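You operate a simulated robot arm through the tools that you are given. There is no shell and no other tool.

You run a simulated robot arm. Do the job below in one go: nothing can be reset, and whatever is moved stays where it is left.

TASK
Tip the yellow-banded tumbler into the round sieve and brush the glaze through.
Fine: it ends in the yellow ochre tub; tumbler and round brush are back. Set down upright: yellow-banded tumbler, round brush.

Only the result counts: the job must be done as asked and must still hold three seconds after the hand-in. Knocking over, shifting, dropping, spilling or breaking anything else fails it.

THE ROBOT
A 7-joint arm with a fingered hand, fixed in place. Base frame: the origin is on the floor under the middle of its stand, x ahead of it, y to its left, z up; the work surface is at about z = 0.8. Units: m, rad, N and s.
It reaches about 1.228 m from its shoulder. Its first joint turns from -2.007 to 2.007 rad. Payload 5 kg.
The tool frame sits at the grasp point between the pads (the TCP): z along the fingers, y along the line on which they close. The tips reach 0.032 m beyond it. The gripper opens to 0.16 m; its body begins 0.089 m behind the TCP. The gripper is a hand of 4 fingers: y runs from the thumb to the fingers, the wrist lies at [0, 0, -0.267] in the tool frame.
Orientation is that of the tool frame in the base frame, as a unit quaternion [x, y, z, w]. With the fingers straight down and closing along the base's y, the tool's x points along the base's -x, its y along +y and its z along -z.

THE INTERFACE
- The arm moves only by the tool move_arm. Its argument "commands" is a list of rows, each a list of 6 numbers: the shift along the base's x, y, z in m, then the turn, a rotation vector about the base's x, y, z in rad. In form: [[dx, dy, dz, wx, wy, wz], ...]. A call has 1 to 20 rows; each row shifts and turns the commanded pose from where the row before left it. Each row takes 0.2 s and may step no farther than 0.05 m and 0.15 rad from the row before; otherwise, the whole call is refused. Where a pose cannot be reached the arm comes as near as it can. A force on the tool above 40 N (or 10 N above the force at the start of the call, whichever is more), or a blocked arm, ends the call early, and 0.2 s more pass. In this call time passes only in rows, and 0.2 s behind the last. The reply holds the time, the measured pose of the TCP, the force on the tool along the base axes, the opening and the grip force, in the units named above and with some noise, with the torque about the TCP (base axes, N m) and any sound that the robot's microphone picked up.
- Cameras (640 x 400 px; columns grow to the right, rows downward): "scene" is fixed at [0.2192, -0.5003, 1.5588]; the picture's right is [0.27, -0.96, 0.00], its down [-0.63, -0.17, -0.76] and it looks along [0.73, 0.20, -0.65] (base axes); focal length 318 px, centre (320, 200). "wrist" rides on the gripper at [0.08, -0.004, -0.114] in the tool frame; the picture's right is [0.05, 1.00, 0.00], its down [-0.82, 0.04, -0.58] and it looks along [-0.58, 0.03, 0.82] (tool axes); focal length 265 px, centre (320, 200). There is no depth. A picture from a camera that has moved, and an enlarged one, comes with that camera's place and axes in the base frame and with its lens.
- camera(camera): a new picture of that camera. It takes no simulated time.
- slide_trunk(by): slides the trunk up (or, below 0, down) by that many m; the arm rides with it, the base frame stays. It gives what a move gives, with no picture.
- set_fingers(finger1, finger2, finger3, thumb_bend): sets how far each is bent, from 0 (flat) to 1 (curled in); at 0.3 the hand is open as for a grip, at 0.7 the pads meet at the TCP. One left out holds its place. A second passes; each finger stops where it meets its share of the squeeze, and holds until it gets a number again. It is the only way to open and close the hand. It gives what a move gives, with no picture; readings hold the bend of each and the force on the fingers (four entries, about 0 where the hand has none), thumb and palm.
- zoom(camera, box): a new picture of the part [left, top, right, bottom] of that camera's present view, enlarged. It takes no simulated time.
- hand_in(): hands the job in; it is judged then, once.

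Nothing tells you positions but the pictures and the camera data. Unless the task says otherwise, let go and move clear before handing in.

The tools are called after ">>>" as a command line: name --pt "numbers of a row" for each row, then --argument value for the rest, lists and objects as JSON in quotes. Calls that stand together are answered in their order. move_arm: Moves the arm, as the interface text tells. Its arguments: {"type":"object","properties":{"commands":{"type":"array","items":{"type":"array","items":{"type":"number"}}}},"required":["commands"]} The other tools are called the same way: slide_trunk (by) moves the trunk up or down; set_fingers (finger1, finger2, finger3, thumb_bend) moves the fingers one by one; camera (camera) takes a picture; zoom (camera, box) takes an enlarged picture of a part of a camera's view; hand_in () hands the job in.

At the start:

```text
clock: 0.0
eef_pos: [0.6839, -0.5611, 1.3143]
orientation: [0.0, 1.0, 0.0, 0.0]
contact_force: [-0.6, 0.0, -0.1]
moment: [0.0, 0.01, 0.05]
width: 0.1596
grasp_force: 0.0
shape: jaw
bend: [0.3, 0.3, 0.3, 0.3]
finger forces: [0.1, 0.0, 0.0, 0.1, 0.0, 0.0]
trunk travel left (down, up): [-0.6, 0.39]
```

scene: 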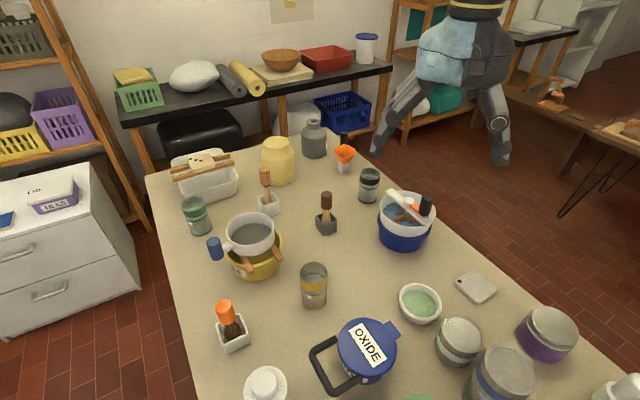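
wrist: 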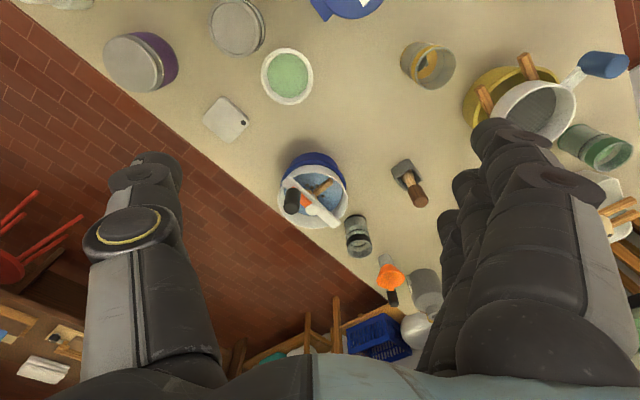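

I see a table with tubs, tumblers and brushes. The yellow-banded tumbler seems to be near (313,285) in the scene picture, and the round sieve sits on a yellow tub near (250,245). I'll enlarge the relevant areas before moving anything.

>>> zoom --camera "scene" --box '[180, 190, 360, 302]'

>>> zoom --camera "scene" --box '[160, 120, 360, 245]'

>>> zoom --camera "scene" --box '[180, 250, 400, 388]'

>>> zoom --camera "scene" --box '[340, 140, 640, 328]'

>>> zoom --camera "wrist" --box '[380, 20, 640, 182]'

```text
3.56 times, centred on (270, 246) of scene
camera zoom: at [0.2192, -0.5003, 1.5588], right [0.27, -0.96, 0.0], down [-0.63, -0.17, -0.76], along [0.73, 0.2, -0.65], focal length 1131 px, centre (498, 36)
```

zoom: 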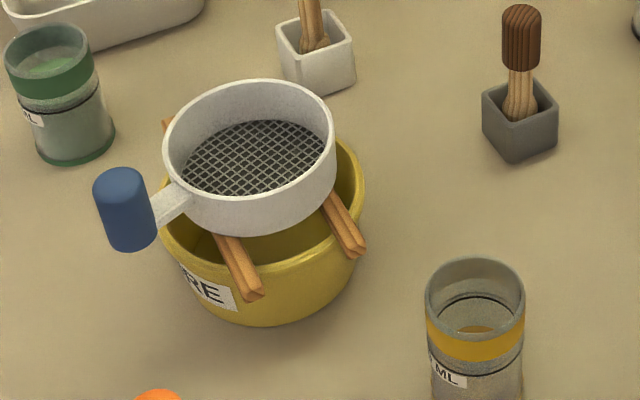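

```text
3.20 times, centred on (260, 182) of scene
camera zoom: at [0.2192, -0.5003, 1.5588], right [0.27, -0.96, 0.0], down [-0.63, -0.17, -0.76], along [0.73, 0.2, -0.65], focal length 1018 px, centre (512, 256)
```

zoom: 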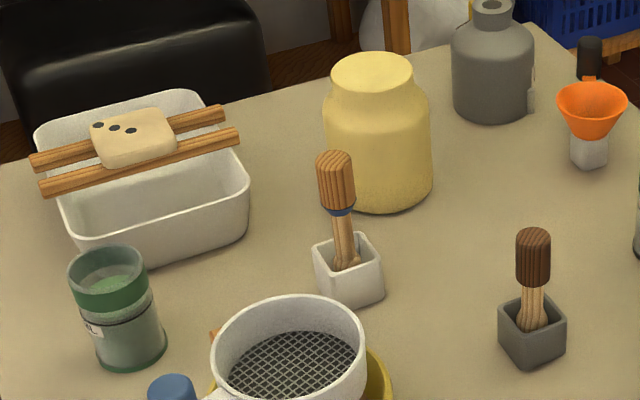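

```text
2.90 times, centred on (290, 319) of scene
camera zoom: at [0.2192, -0.5003, 1.5588], right [0.27, -0.96, 0.0], down [-0.63, -0.17, -0.76], along [0.73, 0.2, -0.65], focal length 922 px, centre (407, -145)
```

zoom: 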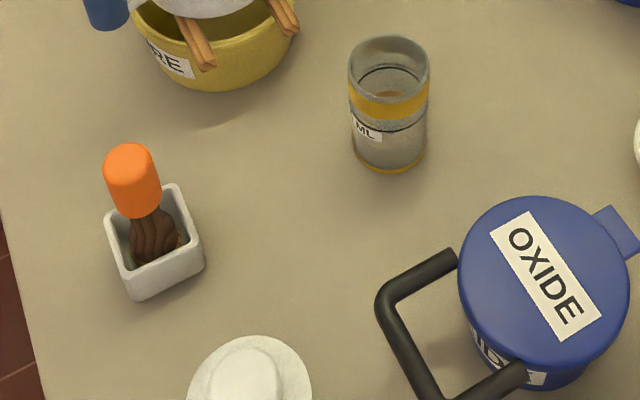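

```text
2.13 times, centred on (490, 234) of scene
camera zoom: at [0.2192, -0.5003, 1.5588], right [0.27, -0.96, 0.0], down [-0.63, -0.17, -0.76], along [0.73, 0.2, -0.65], focal length 677 px, centre (-42, 128)
```

zoom: 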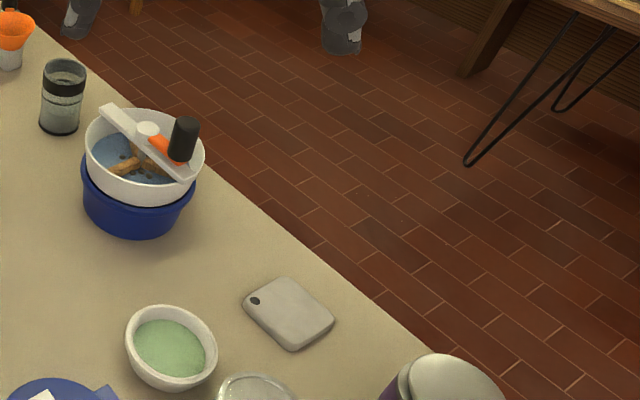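

```text
2.46 times, centred on (510, 101) of wrist
camera zoom: at [0.6033, -0.5635, 1.4259], right [-0.05, 1.0, 0.0], down [0.82, 0.04, 0.58], along [0.58, 0.03, -0.82], focal length 653 px, centre (-148, 444)
```

zoom: 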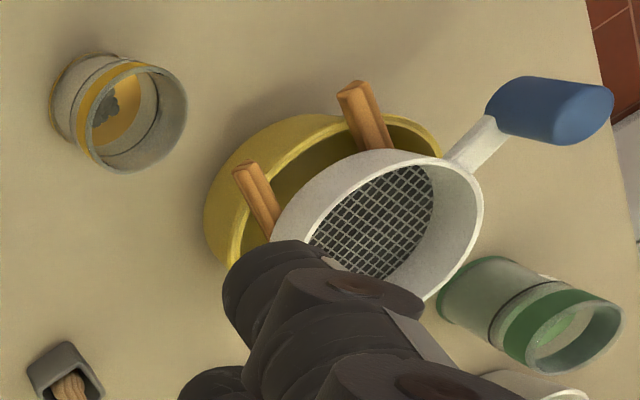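

The yellow-banded tumbler, and the sieve on two sticks over the ochre tub, are clear. There are three brushes in holders, so I'll look closer to tell which one is round.

>>> zoom --camera "scene" --box '[240, 160, 304, 200]'

>>> zoom --camera "scene" --box '[240, 180, 304, 220]'

>>> zoom --camera "scene" --box '[294, 190, 358, 240]'

>>> zoom --camera "scene" --box '[196, 295, 276, 355]'

>>> zoom --camera "wrist" --box '[370, 140, 450, 220]'

>>> zoom --camera "scene" --box '[360, 180, 450, 255]'

```text
10.00 times, centred on (272, 180) of scene
camera zoom: at [0.2192, -0.5003, 1.5588], right [0.27, -0.96, 0.0], down [-0.63, -0.17, -0.76], along [0.73, 0.2, -0.65], focal length 3181 px, centre (800, 400)
```

zoom: 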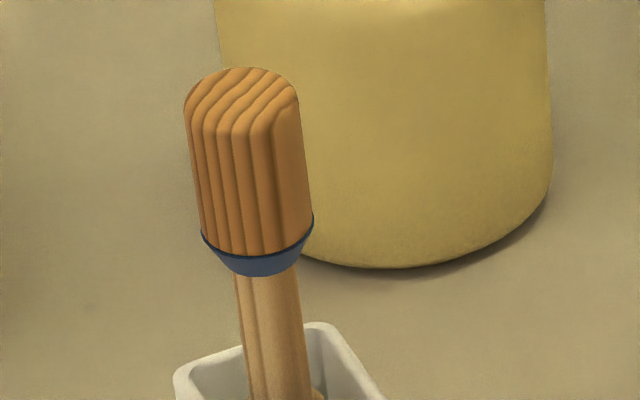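

```text
10.00 times, centred on (272, 200) of scene
camera zoom: at [0.2192, -0.5003, 1.5588], right [0.27, -0.96, 0.0], down [-0.63, -0.17, -0.76], along [0.73, 0.2, -0.65], focal length 3181 px, centre (800, 200)
```

zoom: 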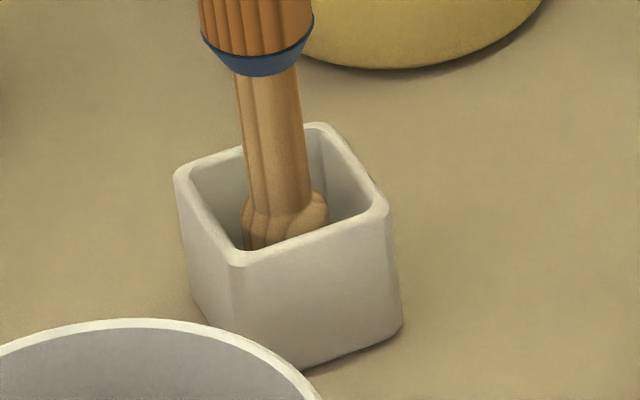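

```text
8.00 times, centred on (326, 215) of scene
camera zoom: at [0.2192, -0.5003, 1.5588], right [0.27, -0.96, 0.0], down [-0.63, -0.17, -0.76], along [0.73, 0.2, -0.65], focal length 2545 px, centre (272, 80)
```

zoom: 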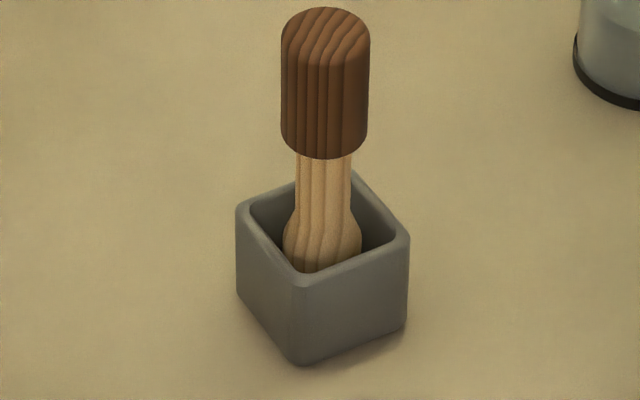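

```text
6.67 times, centred on (236, 325) of scene
camera zoom: at [0.2192, -0.5003, 1.5588], right [0.27, -0.96, 0.0], down [-0.63, -0.17, -0.76], along [0.73, 0.2, -0.65], focal length 2121 px, centre (880, -633)
```

zoom: 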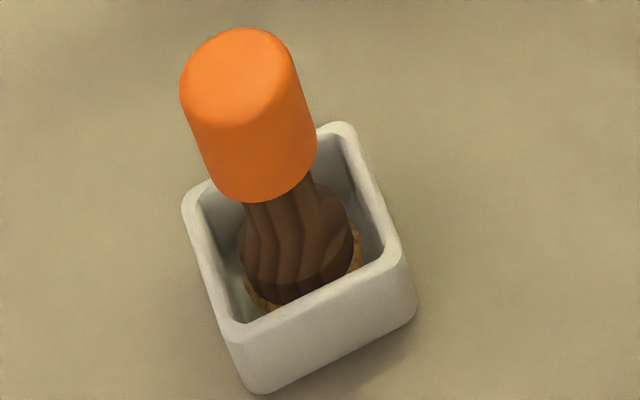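

```text
5.00 times, centred on (410, 180) of wrist
camera zoom: at [0.6033, -0.5635, 1.4259], right [-0.05, 1.0, 0.0], down [0.82, 0.04, 0.58], along [0.58, 0.03, -0.82], focal length 1327 px, centre (-130, 300)
```

zoom: 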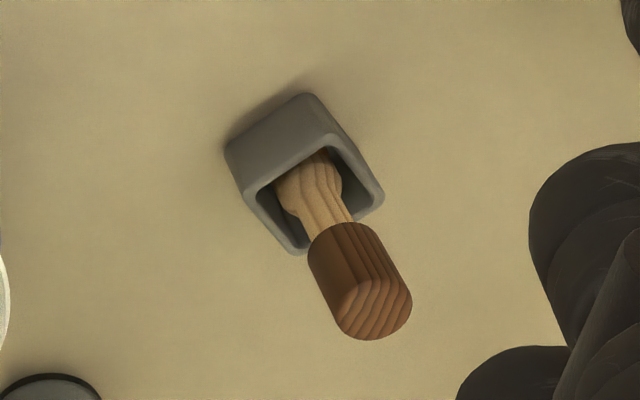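

```text
5.33 times, centred on (405, 218) of scene
camera zoom: at [0.2192, -0.5003, 1.5588], right [0.27, -0.96, 0.0], down [-0.63, -0.17, -0.76], along [0.73, 0.2, -0.65], focal length 1697 px, centre (-133, 107)
```

zoom: 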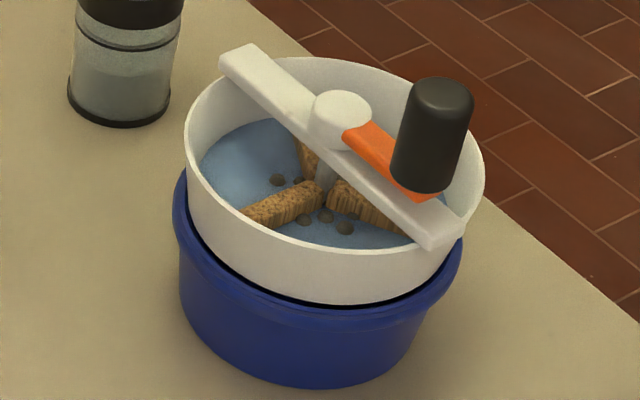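

The round sieve sits on two sticks over the yellow tub at about (0.735, -0.167), with its rim near z 0.95. The yellow-banded tumbler is at about (0.666, -0.361), 0.067 m wide and 0.13 m tall. Brushes stand at roughly (0.516, -0.203) orange, (0.976, -0.108) wood with a blue ring, and (0.947, -0.323) dark wood. I'll bring the wrist camera closer to tell the brushes apart.

>>> move_arm --pt "-0.025 0.032 -0.016 0 0 0" --pt "-0.025 0.032 -0.016 0 0 0" --pt "-0.025 0.032 -0.016 0 0 0" --pt "-0.025 0.032 -0.016 0 0 0" --pt "-0.025 0.032 -0.016 0 0 0" --pt "-0.025 0.032 -0.016 0 0 0" --pt "-0.025 0.032 -0.016 0 0 0" --pt "-0.025 0.032 -0.016 0 0 0" --pt "-0.025 0.032 -0.016 0 0 0" --pt "-0.025 0.032 -0.016 0 0 0" --pt "-0.025 0.032 -0.016 0 0 0"

>>> camera --camera "wrist"

>>> camera --camera "scene"

```text
clock: 2.4
eef_pos: [0.4076, -0.2067, 1.1385]
orientation: [0.0, 1.0, -0.001, 0.001]
contact_force: [-0.3, -0.5, 0.5]
moment: [-0.02, 0.04, 0.0]
width: 0.1601
grasp_force: 0.0
shape: jaw
bend: [0.3, 0.3, 0.3, 0.3]
finger forces: [0.1, 0.1, 0.0, 0.0, 0.1, 0.0]
trunk travel left (down, up): [-0.6, 0.39]
```

```text
taken
camera wrist: at [0.3273, -0.2096, 1.2512], right [-0.05, 1.0, 0.0], down [0.81, 0.04, 0.58], along [0.58, 0.03, -0.82], focal length 265 px, centre (320, 200)
```

wrist: 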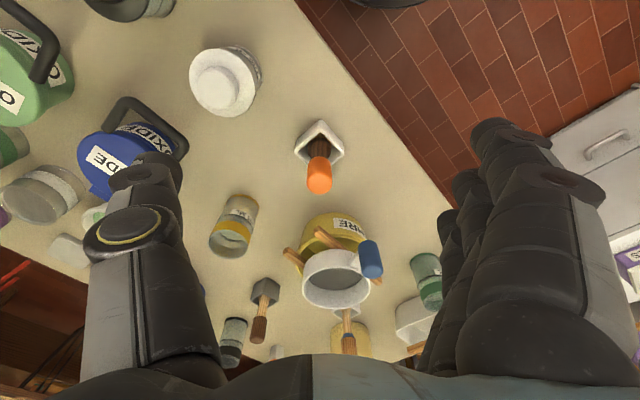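

```text
taken
```

scene: 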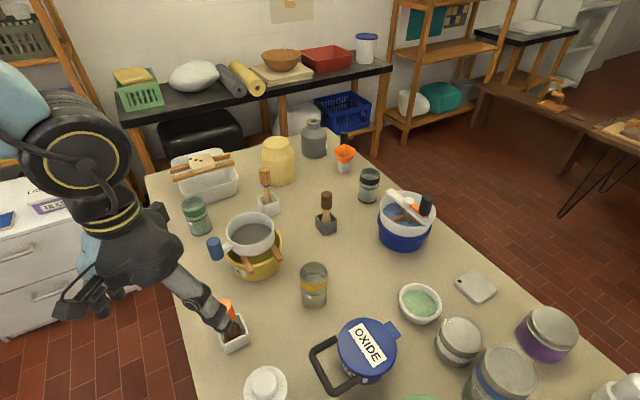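

The hand now hangs above the near side of the table with everything below it clear. I'll enlarge the wrist view around the brushes, tumbler and sieve.

>>> zoom --camera "wrist" --box '[280, 110, 360, 200]'

>>> zoom --camera "wrist" --box '[190, 180, 290, 260]'

>>> zoom --camera "wrist" --box '[270, 200, 400, 360]'

>>> zoom --camera "wrist" --box '[210, 260, 300, 370]'

```text
4.44 times, centred on (320, 155) of wrist
camera zoom: at [0.3273, -0.2096, 1.2512], right [-0.05, 1.0, 0.0], down [0.81, 0.04, 0.58], along [0.58, 0.03, -0.82], focal length 1180 px, centre (320, 400)
```

zoom: 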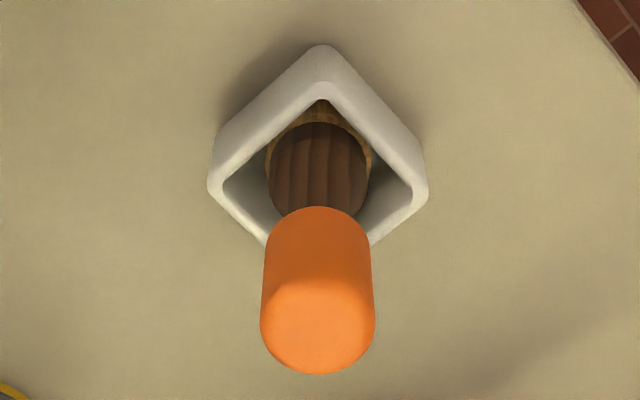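

```text
5.00 times, centred on (240, 220) of wrist
camera zoom: at [0.3273, -0.2096, 1.2512], right [-0.05, 1.0, 0.0], down [0.81, 0.04, 0.58], along [0.58, 0.03, -0.82], focal length 1327 px, centre (720, 100)
```

zoom: 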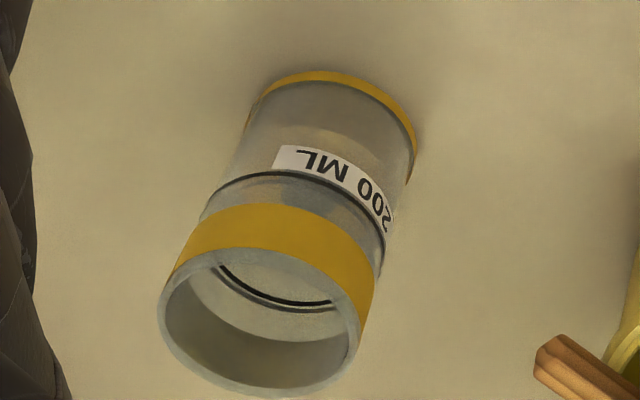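

```text
2.50 times, centred on (335, 280) of wrist
camera zoom: at [0.3273, -0.2096, 1.2512], right [-0.05, 1.0, 0.0], down [0.81, 0.04, 0.58], along [0.58, 0.03, -0.82], focal length 664 px, centre (282, 0)
```

zoom: 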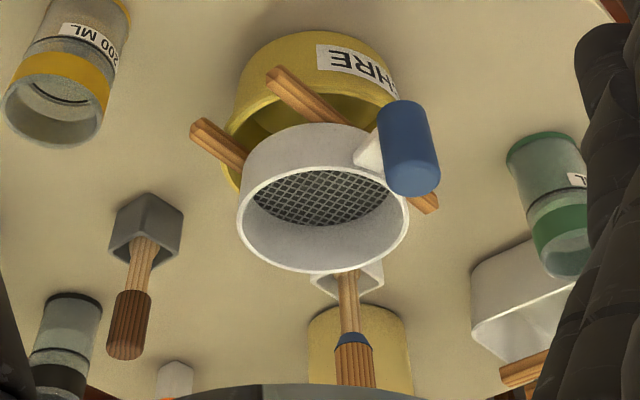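

```text
3.64 times, centred on (255, 315) of wrist
camera zoom: at [0.3273, -0.2096, 1.2512], right [-0.05, 1.0, 0.0], down [0.81, 0.04, 0.58], along [0.58, 0.03, -0.82], focal length 965 px, centre (556, -218)
```

zoom: 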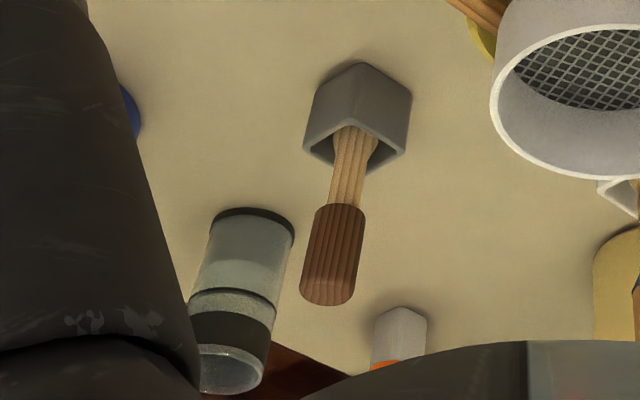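

The tub's label ends in "CHRE", so it is the ochre tub, and the tumbler is marked 200 ML with a yellow band. I still need to settle which brush is round, so I'll look at the orange item at the far edge and then move the camera nearer the far brushes.

>>> zoom --camera "scene" --box '[315, 120, 375, 180]'

>>> move_arm --pt "0.04 0.0 0.02 0 0 0" --pt "0.04 0.0 0.02 0 0 0" --pt "0.04 0.0 0.0 0 0 0" --pt "0.04 0.0 0.0 0 0 0" --pt "0.04 0.0 0.0 0 0 0" --pt "0.04 0.0 0.0 0 0 0" --pt "0.04 0.0 0.0 0 0 0" --pt "0.04 0.0 0.0 0 0 0" --pt "0.04 0.0 0.0 0 0 0"

>>> camera --camera "wrist"

>>> camera --camera "scene"

```text
6.67 times, centred on (345, 150) of scene
camera zoom: at [0.2192, -0.5003, 1.5588], right [0.27, -0.96, 0.0], down [-0.63, -0.17, -0.76], along [0.73, 0.2, -0.65], focal length 2121 px, centre (153, 533)
```

zoom: 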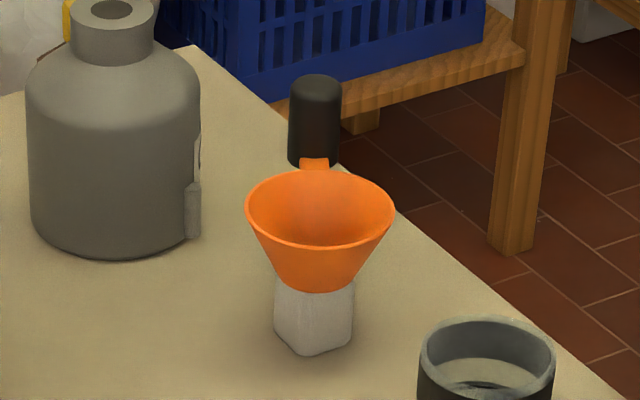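

```text
clock: 4.4
eef_pos: [0.7701, -0.2086, 1.1765]
orientation: [0.001, 1.0, 0.0, 0.0]
contact_force: [0.9, -0.1, 0.2]
moment: [0.01, 0.01, -0.01]
width: 0.1599
grasp_force: 0.0
shape: jaw
bend: [0.3, 0.3, 0.3, 0.3]
finger forces: [0.0, 0.1, 0.1, 0.0, 0.1, 0.1]
trunk travel left (down, up): [-0.6, 0.39]
```

```text
taken
camera wrist: at [0.69, -0.2113, 1.2888], right [-0.05, 1.0, 0.0], down [0.82, 0.04, 0.58], along [0.58, 0.03, -0.82], focal length 265 px, centre (320, 200)
```

wrist: 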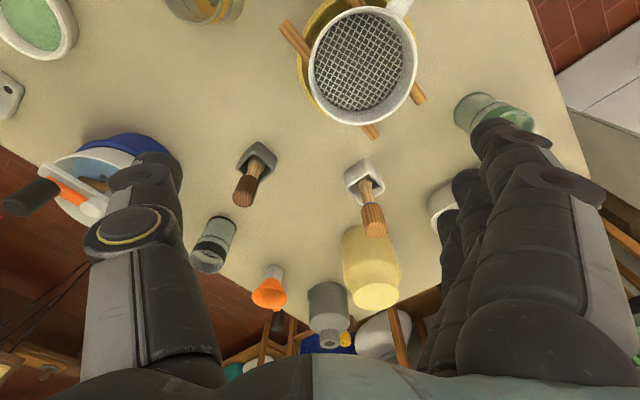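

```text
taken
```

scene: 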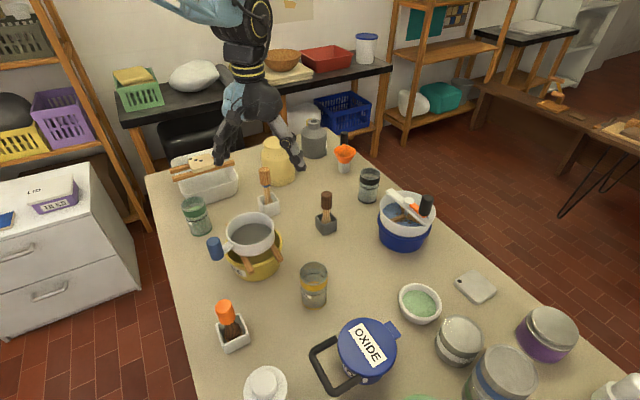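

The orange object is a handled funnel, not a brush. I'll enlarge the two far brushes, the sieve and the tumbler from this view.

>>> zoom --camera "wrist" --box '[225, 130, 289, 214]'

>>> zoom --camera "wrist" --box '[335, 150, 405, 244]'

>>> zoom --camera "wrist" --box '[260, 0, 440, 145]'

>>> zoom --camera "wrist" --box '[150, 0, 260, 70]'

```text
4.76 times, centred on (257, 172) of wrist
camera zoom: at [0.69, -0.2113, 1.2888], right [-0.05, 1.0, 0.0], down [0.82, 0.04, 0.58], along [0.58, 0.03, -0.82], focal length 1264 px, centre (620, 333)
```

zoom: 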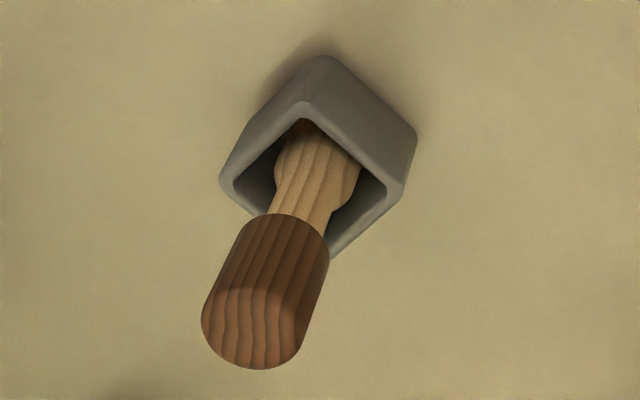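

```text
4.26 times, centred on (370, 197) of wrist
camera zoom: at [0.69, -0.2113, 1.2888], right [-0.05, 1.0, 0.0], down [0.82, 0.04, 0.58], along [0.58, 0.03, -0.82], focal length 1129 px, centre (107, 213)
```

zoom: 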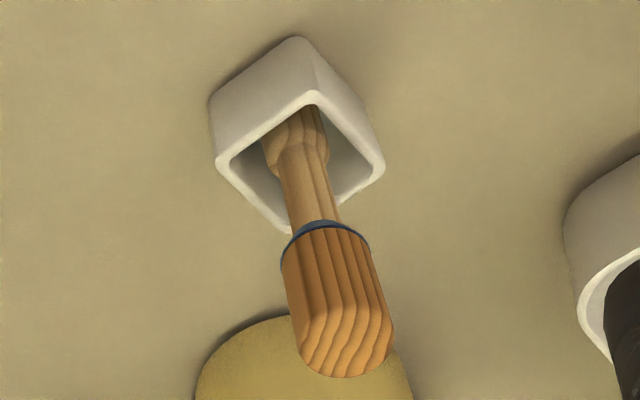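

```text
2.76 times, centred on (350, 72) of wrist
camera zoom: at [0.69, -0.2113, 1.2888], right [-0.05, 1.0, 0.0], down [0.82, 0.04, 0.58], along [0.58, 0.03, -0.82], focal length 732 px, centre (237, 552)
```

zoom: 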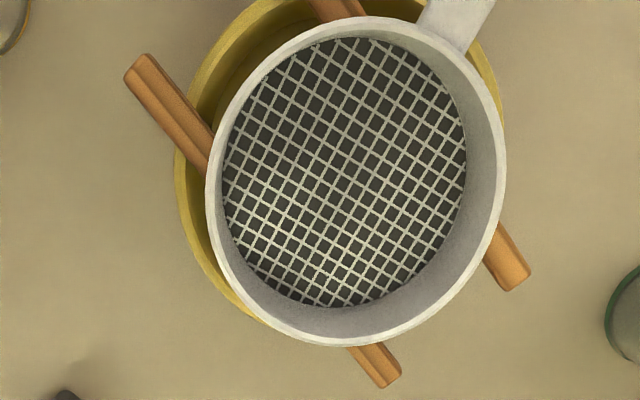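

```text
5.71 times, centred on (205, 35) of wrist
camera zoom: at [0.69, -0.2113, 1.2888], right [-0.05, 1.0, 0.0], down [0.82, 0.04, 0.58], along [0.58, 0.03, -0.82], focal length 1517 px, centre (977, 1143)
```

zoom: 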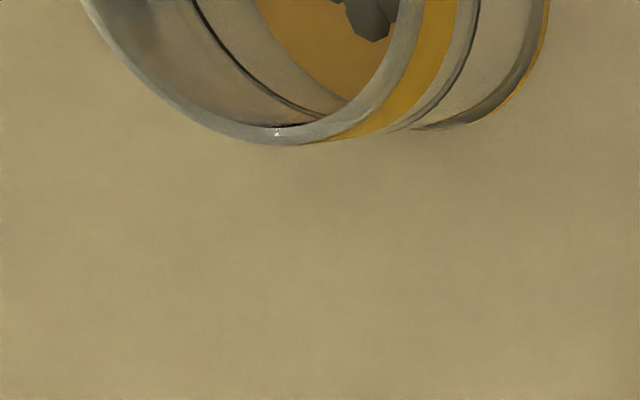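

I see three candidate brushes whose heads are hidden in their holders. I'll enlarge each head as much as possible.

>>> zoom --camera "wrist" --box '[240, 145, 272, 177]'

>>> zoom --camera "wrist" --box '[350, 160, 382, 192]'

>>> zoom --camera "wrist" --box '[170, 0, 250, 50]'

>>> zoom --camera "scene" --box '[216, 310, 248, 345]'

```text
12.50 times, centred on (256, 161) of wrist
camera zoom: at [0.69, -0.2113, 1.2888], right [-0.05, 1.0, 0.0], down [0.82, 0.04, 0.58], along [0.58, 0.03, -0.82], focal length 3318 px, centre (1120, 688)
```

zoom: 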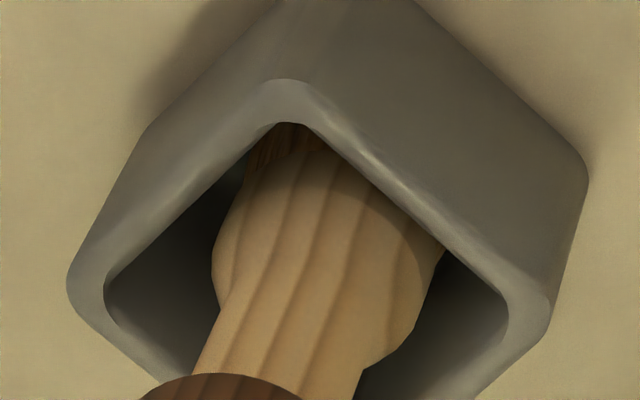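

```text
12.50 times, centred on (366, 176) of wrist
camera zoom: at [0.69, -0.2113, 1.2888], right [-0.05, 1.0, 0.0], down [0.82, 0.04, 0.58], along [0.58, 0.03, -0.82], focal length 3318 px, centre (-255, 500)
```

zoom: 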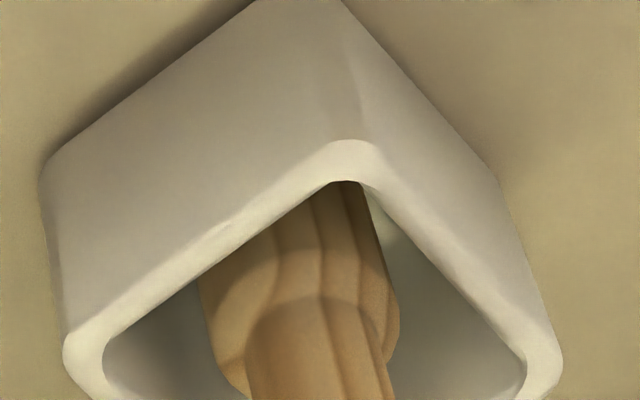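

```text
8.00 times, centred on (210, 25) of wrist
camera zoom: at [0.69, -0.2113, 1.2888], right [-0.05, 1.0, 0.0], down [0.82, 0.04, 0.58], along [0.58, 0.03, -0.82], focal length 2123 px, centre (1200, 1600)
```

zoom: 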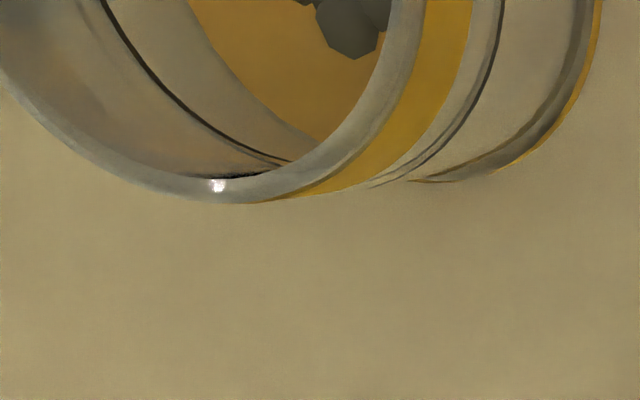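

```text
11.43 times, centred on (232, 328) of scene
camera zoom: at [0.2192, -0.5003, 1.5588], right [0.27, -0.96, 0.0], down [-0.63, -0.17, -0.76], along [0.73, 0.2, -0.65], focal length 3636 px, centre (1326, -1257)
```

zoom: 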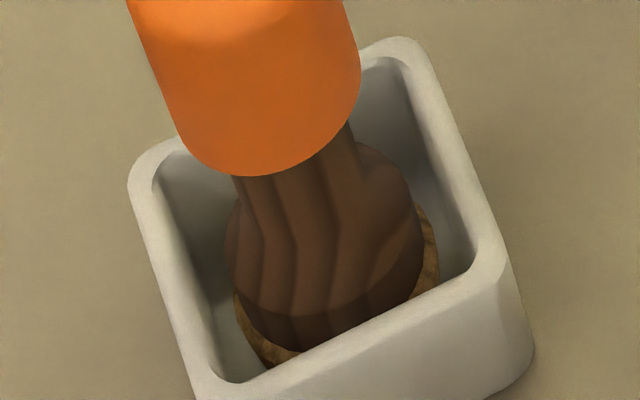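

The orange brush shows a circular tan bristle ring. I want better evidence on the other two, so I'll enlarge them from the scene camera's angle.

>>> zoom --camera "scene" --box '[312, 208, 340, 232]'

>>> zoom --camera "scene" --box '[255, 188, 283, 212]'

>>> move_arm --pt "0.0 -0.02 0.03 0 0 0.15" --pt "0.0 -0.02 0.03 0 0 0.15" --pt "0.0 -0.02 0.03 0 0 0.15" --pt "0.0 -0.02 0.0 0 0 0.15" --pt "0.0 -0.02 0.0 0 0 0.15" --pt "0.0 -0.02 0.0 0 0 0.15" --pt "0.0 -0.02 0.0 0 0 0.15" --pt "0.0 -0.02 0.0 0 0 0.15"

>>> camera --camera "wrist"

```text
16.00 times, centred on (326, 220) of scene
camera zoom: at [0.2192, -0.5003, 1.5588], right [0.27, -0.96, 0.0], down [-0.63, -0.17, -0.76], along [0.73, 0.2, -0.65], focal length 5090 px, centre (224, -120)
```

zoom: 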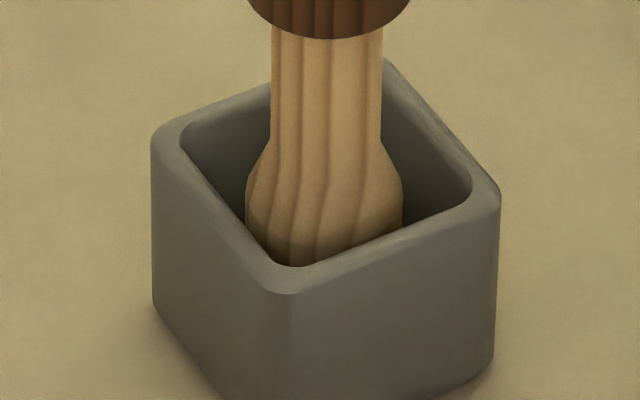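

```text
16.00 times, centred on (269, 200) of scene
camera zoom: at [0.2192, -0.5003, 1.5588], right [0.27, -0.96, 0.0], down [-0.63, -0.17, -0.76], along [0.73, 0.2, -0.65], focal length 5090 px, centre (1136, 200)
```

zoom: 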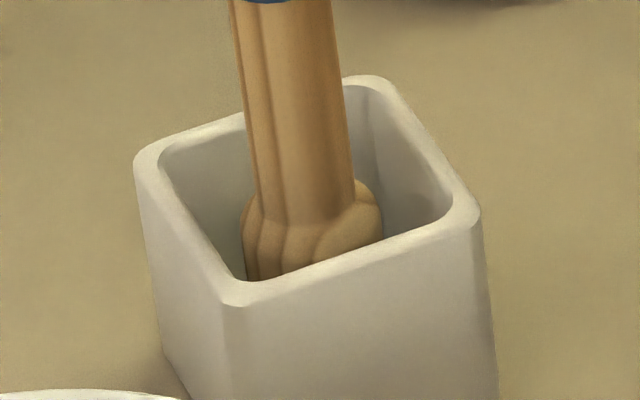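

```text
clock: 6.2
eef_pos: [0.768, -0.3718, 1.2669]
orientation: [-0.565, 0.825, 0.001, -0.001]
contact_force: [-0.3, -1.5, -0.3]
moment: [0.1, -0.03, -0.02]
width: 0.1598
grasp_force: 0.1
shape: jaw
bend: [0.3, 0.3, 0.3, 0.3]
finger forces: [0.1, 0.0, 0.0, 0.1, 0.0, 0.0]
trunk travel left (down, up): [-0.6, 0.39]
```

```text
taken
camera wrist: at [0.7429, -0.4478, 1.3801], right [-0.95, 0.31, 0.0], down [0.26, 0.77, 0.58], along [0.18, 0.55, -0.82], focal length 265 px, centre (320, 200)
```

wrist: 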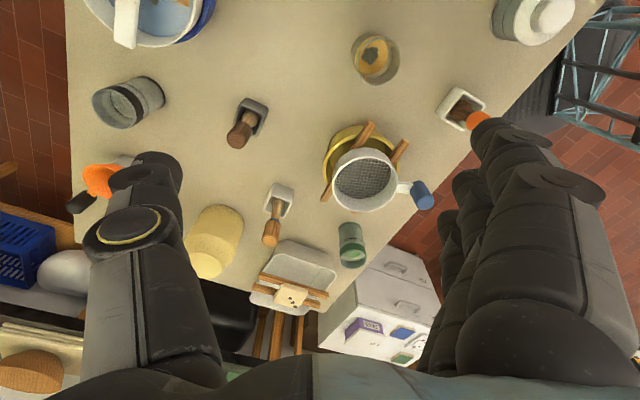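

From this angle I can see into the tumbler and at the brush heads from the other side. I'll enlarge each.

>>> zoom --camera "wrist" --box '[340, 25, 410, 95]'

>>> zoom --camera "wrist" --box '[225, 92, 273, 140]'

>>> zoom --camera "wrist" --box '[258, 178, 300, 220]'

>>> zoom --camera "wrist" --box '[435, 80, 495, 130]'

>>> zoom --camera "wrist" --box '[310, 110, 440, 220]'

```text
5.71 times, centred on (375, 60) of wrist
camera zoom: at [0.7429, -0.4478, 1.3801], right [-0.95, 0.31, 0.0], down [0.26, 0.77, 0.58], along [0.18, 0.55, -0.82], focal length 1517 px, centre (6, 1000)
```

zoom: 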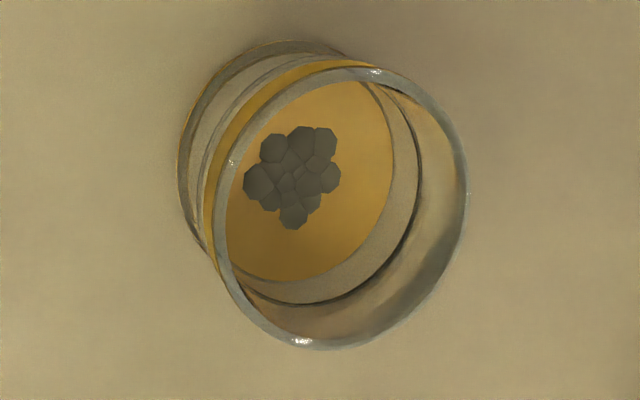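

```text
8.33 times, centred on (249, 116) of wrist
camera zoom: at [0.7429, -0.4478, 1.3801], right [-0.95, 0.31, 0.0], down [0.26, 0.77, 0.58], along [0.18, 0.55, -0.82], focal length 2212 px, centre (912, 900)
```

zoom: 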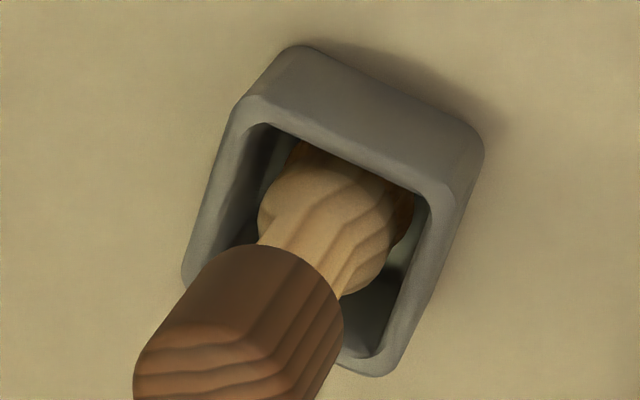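

```text
9.52 times, centred on (279, 199) of wrist
camera zoom: at [0.7429, -0.4478, 1.3801], right [-0.95, 0.31, 0.0], down [0.26, 0.77, 0.58], along [0.18, 0.55, -0.82], focal length 2528 px, centre (710, 210)
```

zoom: 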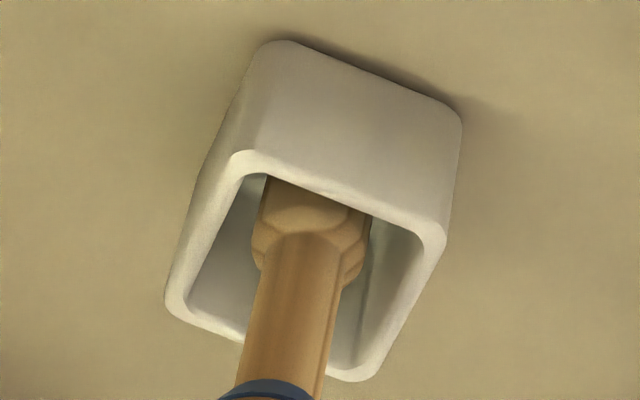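

```text
8.00 times, centred on (465, 105) of wrist
camera zoom: at [0.7429, -0.4478, 1.3801], right [-0.95, 0.31, 0.0], down [0.26, 0.77, 0.58], along [0.18, 0.55, -0.82], focal length 2123 px, centre (-840, 960)
```

zoom: 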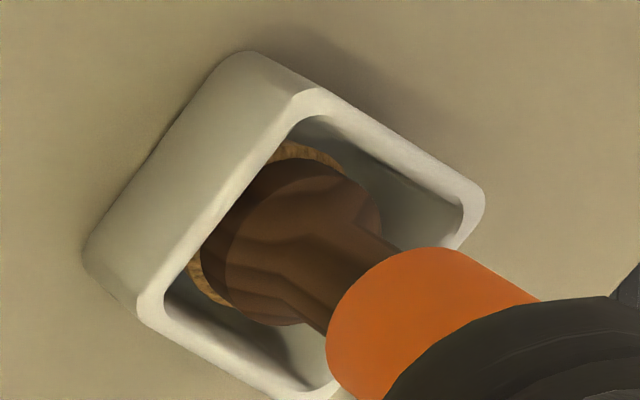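

```text
3.64 times, centred on (375, 165) of wrist
camera zoom: at [0.7429, -0.4478, 1.3801], right [-0.95, 0.31, 0.0], down [0.26, 0.77, 0.58], along [0.18, 0.55, -0.82], focal length 965 px, centre (120, 327)
```

zoom: 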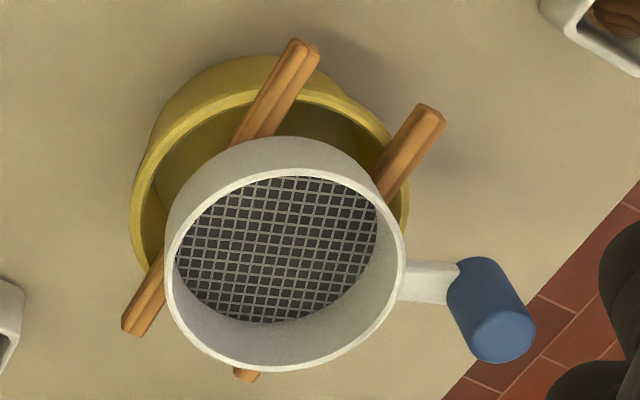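

The tumbler holds yellow glaze with dark grey lumps. The orange brush has a circular bristle disc and the blue-ringed one looks boxy, but I'm not yet sure of the dark one. I'll get a steeper view of the far brushes.

>>> move_arm --pt "0.04 -0.005 -0.03 0 0 0" --pt "0.04 -0.005 -0.03 0 0 0" --pt "0.04 -0.005 -0.03 0 0 0" --pt "0.04 -0.005 -0.03 0 0 0"

>>> camera --camera "wrist"

```text
refused: row 1 steps farther than a row can; nothing moved
```

```text
taken
camera wrist: at [0.7429, -0.4478, 1.3801], right [-0.95, 0.31, 0.0], down [0.26, 0.77, 0.58], along [0.18, 0.55, -0.82], focal length 265 px, centre (320, 200)
```

wrist: 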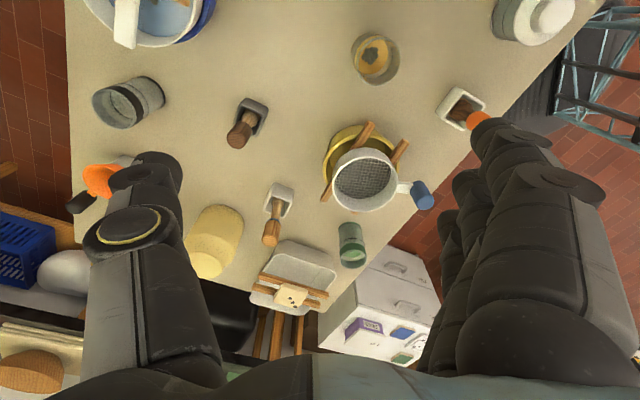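

That row was slightly too long a step and nothing moved; the scene is unchanged. I'll repeat it with smaller steps.

>>> move_arm --pt "0.035 -0.005 -0.028 0 0 0" --pt "0.035 -0.005 -0.028 0 0 0" --pt "0.035 -0.005 -0.028 0 0 0" --pt "0.035 -0.005 -0.028 0 0 0"

>>> camera --camera "wrist"

```text
clock: 7.2
eef_pos: [0.9104, -0.3871, 1.1527]
orientation: [-0.565, 0.825, 0.001, -0.001]
contact_force: [-0.4, 0.6, 0.5]
moment: [0.0, 0.09, 0.03]
width: 0.1599
grasp_force: 0.1
shape: jaw
bend: [0.3, 0.3, 0.3, 0.3]
finger forces: [0.0, 0.0, 0.0, 0.1, 0.0, 0.0]
trunk travel left (down, up): [-0.6, 0.39]
```

```text
taken
camera wrist: at [0.8848, -0.4628, 1.2656], right [-0.95, 0.31, 0.0], down [0.26, 0.77, 0.58], along [0.18, 0.55, -0.82], focal length 265 px, centre (320, 200)
```

wrist: 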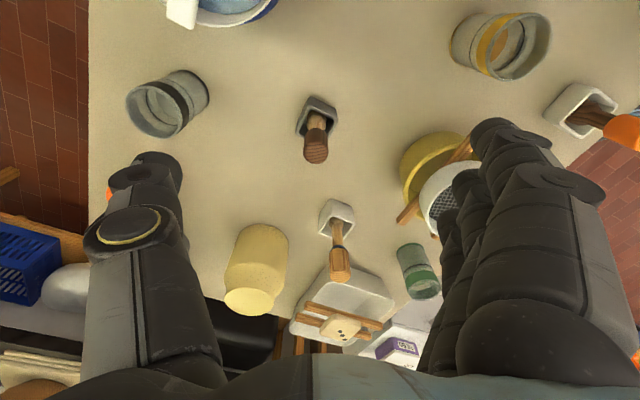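

>>> zoom --camera "wrist" --box '[295, 90, 340, 135]'

>>> zoom --camera "wrist" --box '[315, 195, 360, 240]'

>>> zoom --camera "wrist" --box '[540, 75, 640, 155]'

```text
8.89 times, centred on (318, 112) of wrist
camera zoom: at [0.8848, -0.4628, 1.2656], right [-0.95, 0.31, 0.0], down [0.26, 0.77, 0.58], along [0.18, 0.55, -0.82], focal length 2359 px, centre (342, 978)
```

zoom: 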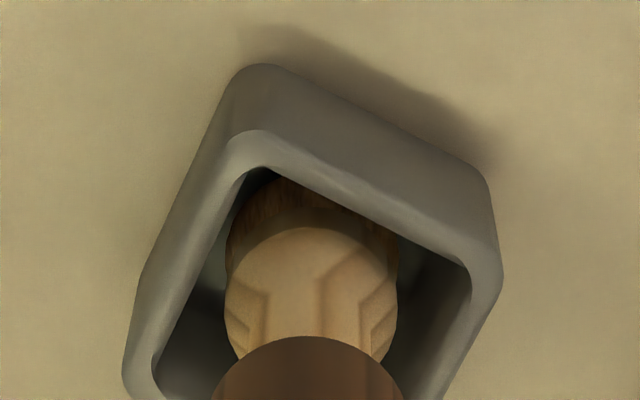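

```text
8.89 times, centred on (338, 218) of wrist
camera zoom: at [0.8848, -0.4628, 1.2656], right [-0.95, 0.31, 0.0], down [0.26, 0.77, 0.58], along [0.18, 0.55, -0.82], focal length 2359 px, centre (164, 44)
```

zoom: 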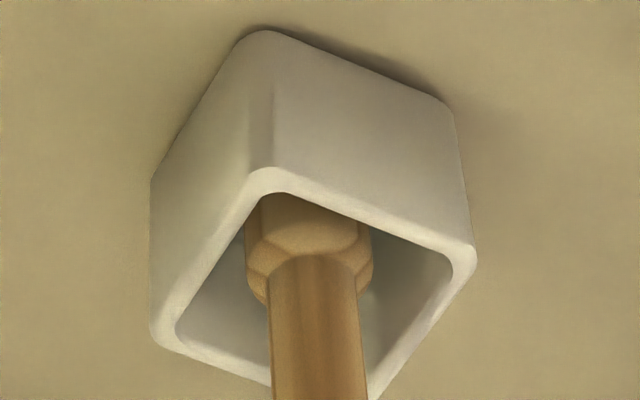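

```text
5.00 times, centred on (590, 115) of wrist
camera zoom: at [0.8848, -0.4628, 1.2656], right [-0.95, 0.31, 0.0], down [0.26, 0.77, 0.58], along [0.18, 0.55, -0.82], focal length 1327 px, centre (-1030, 625)
```

zoom: 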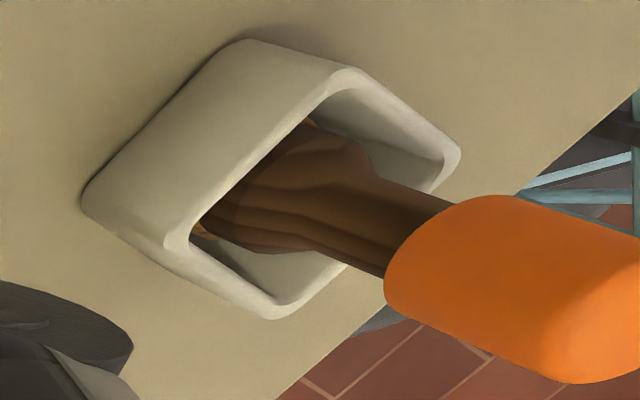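

The dark brush looks cylindrical and the blue-ringed one boxier. I'll get a steep view of the blue-ringed one for comparison.

>>> move_arm --pt "0.01 0.042 0 0 0 0" --pt "0.01 0.042 0 0 0 0" --pt "0.01 0.042 0 0 0 0" --pt "0.01 0.042 0 0 0 0" --pt "0.005 0.042 0 0 0 0"

>>> camera --camera "wrist"

```text
clock: 8.4
eef_pos: [0.9538, -0.1766, 1.1548]
orientation: [-0.564, 0.825, 0.0, 0.001]
contact_force: [-0.2, 0.8, -0.1]
moment: [-0.03, 0.0, 0.0]
width: 0.1596
grasp_force: 0.0
shape: jaw
bend: [0.3, 0.3, 0.3, 0.3]
finger forces: [0.0, 0.0, 0.0, 0.1, 0.0, 0.1]
trunk travel left (down, up): [-0.6, 0.39]
```

```text
taken
camera wrist: at [0.9283, -0.2515, 1.2683], right [-0.95, 0.31, 0.0], down [0.26, 0.78, 0.58], along [0.18, 0.55, -0.82], focal length 265 px, centre (320, 200)
```

wrist: 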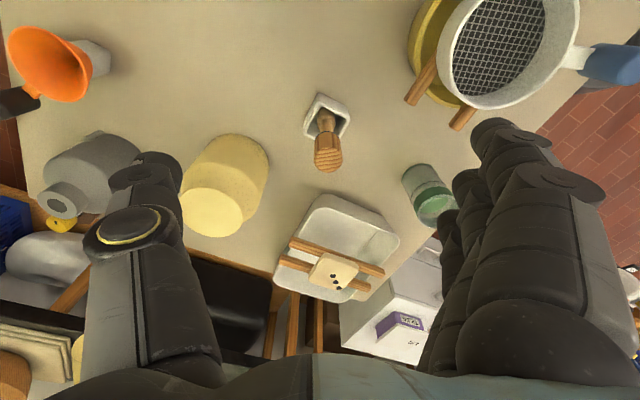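

>>> zoom --camera "wrist" --box '[300, 88, 356, 138]'

>>> move_arm --pt "-0.03 0.0 0.02 0 0 -0.15" --pt "-0.03 0.0 0.02 0 0 -0.15" --pt "-0.03 0.0 0.0 0 0 -0.15" --pt "-0.03 0.0 0.0 0 0 -0.15" --pt "-0.02 0.0 0.0 0 0 -0.15" --pt "0.0 0.0 0.0 0 0 -0.15" --pt "0.0 0.0 0.0 0 0 -0.15" --pt "0.0 0.0 0.0 0 0 -0.15"

>>> camera --camera "wrist"

```text
8.00 times, centred on (328, 113) of wrist
camera zoom: at [0.9283, -0.2515, 1.2683], right [-0.95, 0.31, 0.0], down [0.26, 0.78, 0.58], along [0.18, 0.55, -0.82], focal length 2123 px, centre (256, 896)
```

zoom: 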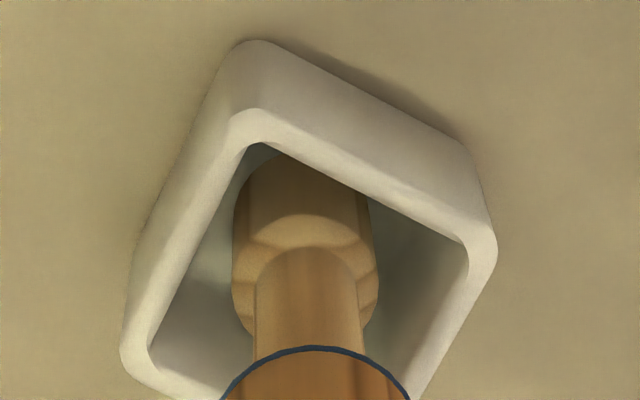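

```text
clock: 10.2
eef_pos: [0.8138, -0.1775, 1.1947]
orientation: [0.001, 1.0, 0.0, 0.0]
contact_force: [0.5, -0.3, -0.2]
moment: [0.01, 0.04, 0.03]
width: 0.1598
grasp_force: 0.1
shape: jaw
bend: [0.3, 0.3, 0.3, 0.3]
finger forces: [0.0, 0.0, 0.0, 0.0, 0.0, 0.0]
trunk travel left (down, up): [-0.6, 0.39]
```

```text
taken
camera wrist: at [0.7332, -0.1813, 1.3081], right [-0.05, 1.0, 0.0], down [0.82, 0.04, 0.58], along [0.58, 0.03, -0.82], focal length 265 px, centre (320, 200)
```

wrist: 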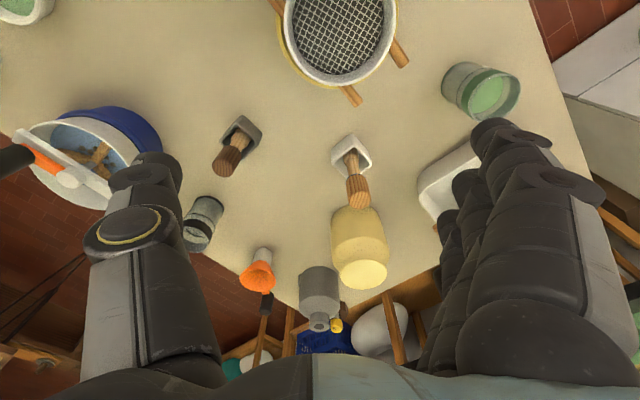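

I now see the blue-ringed tool in the current view. I'll enlarge it and the dark brush from this azimuth to see whether there are bristles.

>>> zoom --camera "wrist" --box '[334, 130, 376, 172]'

>>> zoom --camera "wrist" --box '[218, 112, 266, 160]'

>>> zoom --camera "wrist" --box '[20, 105, 140, 205]'

>>> zoom --camera "wrist" --box '[350, 138, 366, 152]'

```text
9.52 times, centred on (355, 151) of wrist
camera zoom: at [0.7332, -0.1813, 1.3081], right [-0.05, 1.0, 0.0], down [0.82, 0.04, 0.58], along [0.58, 0.03, -0.82], focal length 2528 px, centre (-13, 667)
```

zoom: 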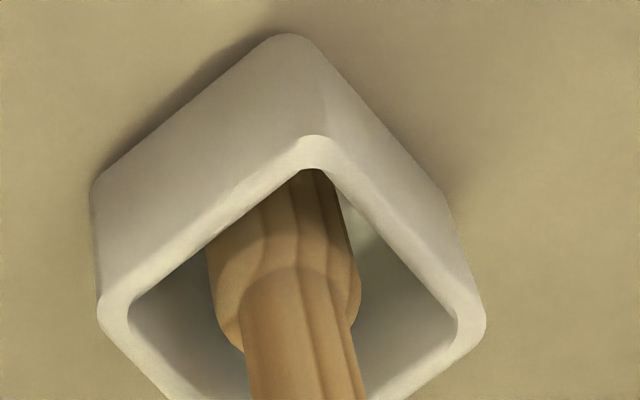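

```text
8.33 times, centred on (242, 136) of wrist
camera zoom: at [0.7332, -0.1813, 1.3081], right [-0.05, 1.0, 0.0], down [0.82, 0.04, 0.58], along [0.58, 0.03, -0.82], focal length 2212 px, centre (970, 733)
```

zoom: 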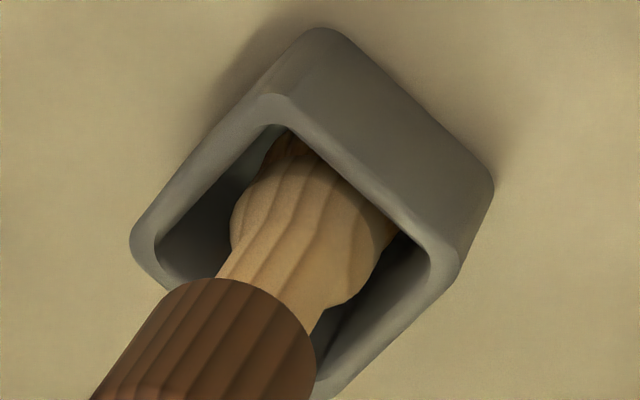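

```text
4.00 times, centred on (80, 155) of wrist
camera zoom: at [0.7332, -0.1813, 1.3081], right [-0.05, 1.0, 0.0], down [0.82, 0.04, 0.58], along [0.58, 0.03, -0.82], focal length 1062 px, centre (1280, 380)
```

zoom: 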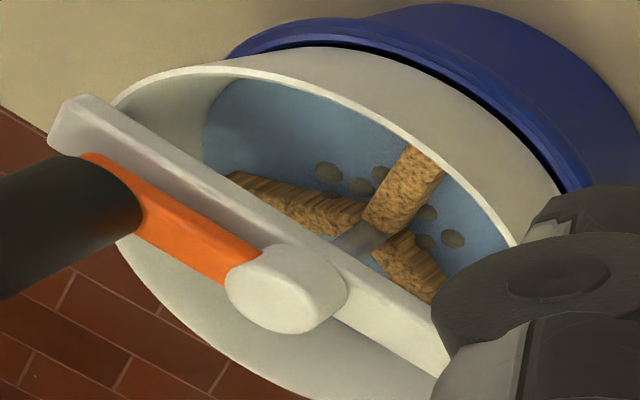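

```text
16.00 times, centred on (358, 145) of wrist
camera zoom: at [0.7332, -0.1813, 1.3081], right [-0.05, 1.0, 0.0], down [0.82, 0.04, 0.58], along [0.58, 0.03, -0.82], focal length 4246 px, centre (-288, 1080)
```

zoom: 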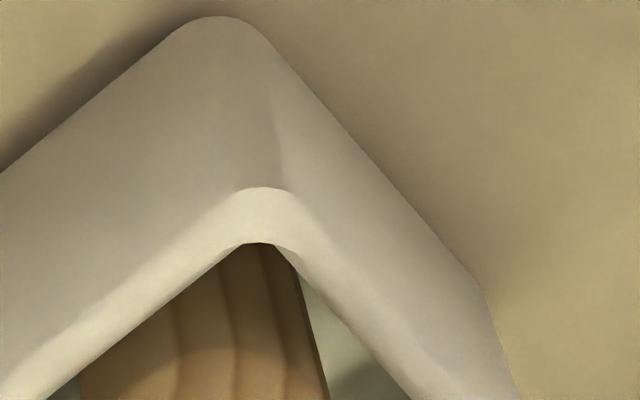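

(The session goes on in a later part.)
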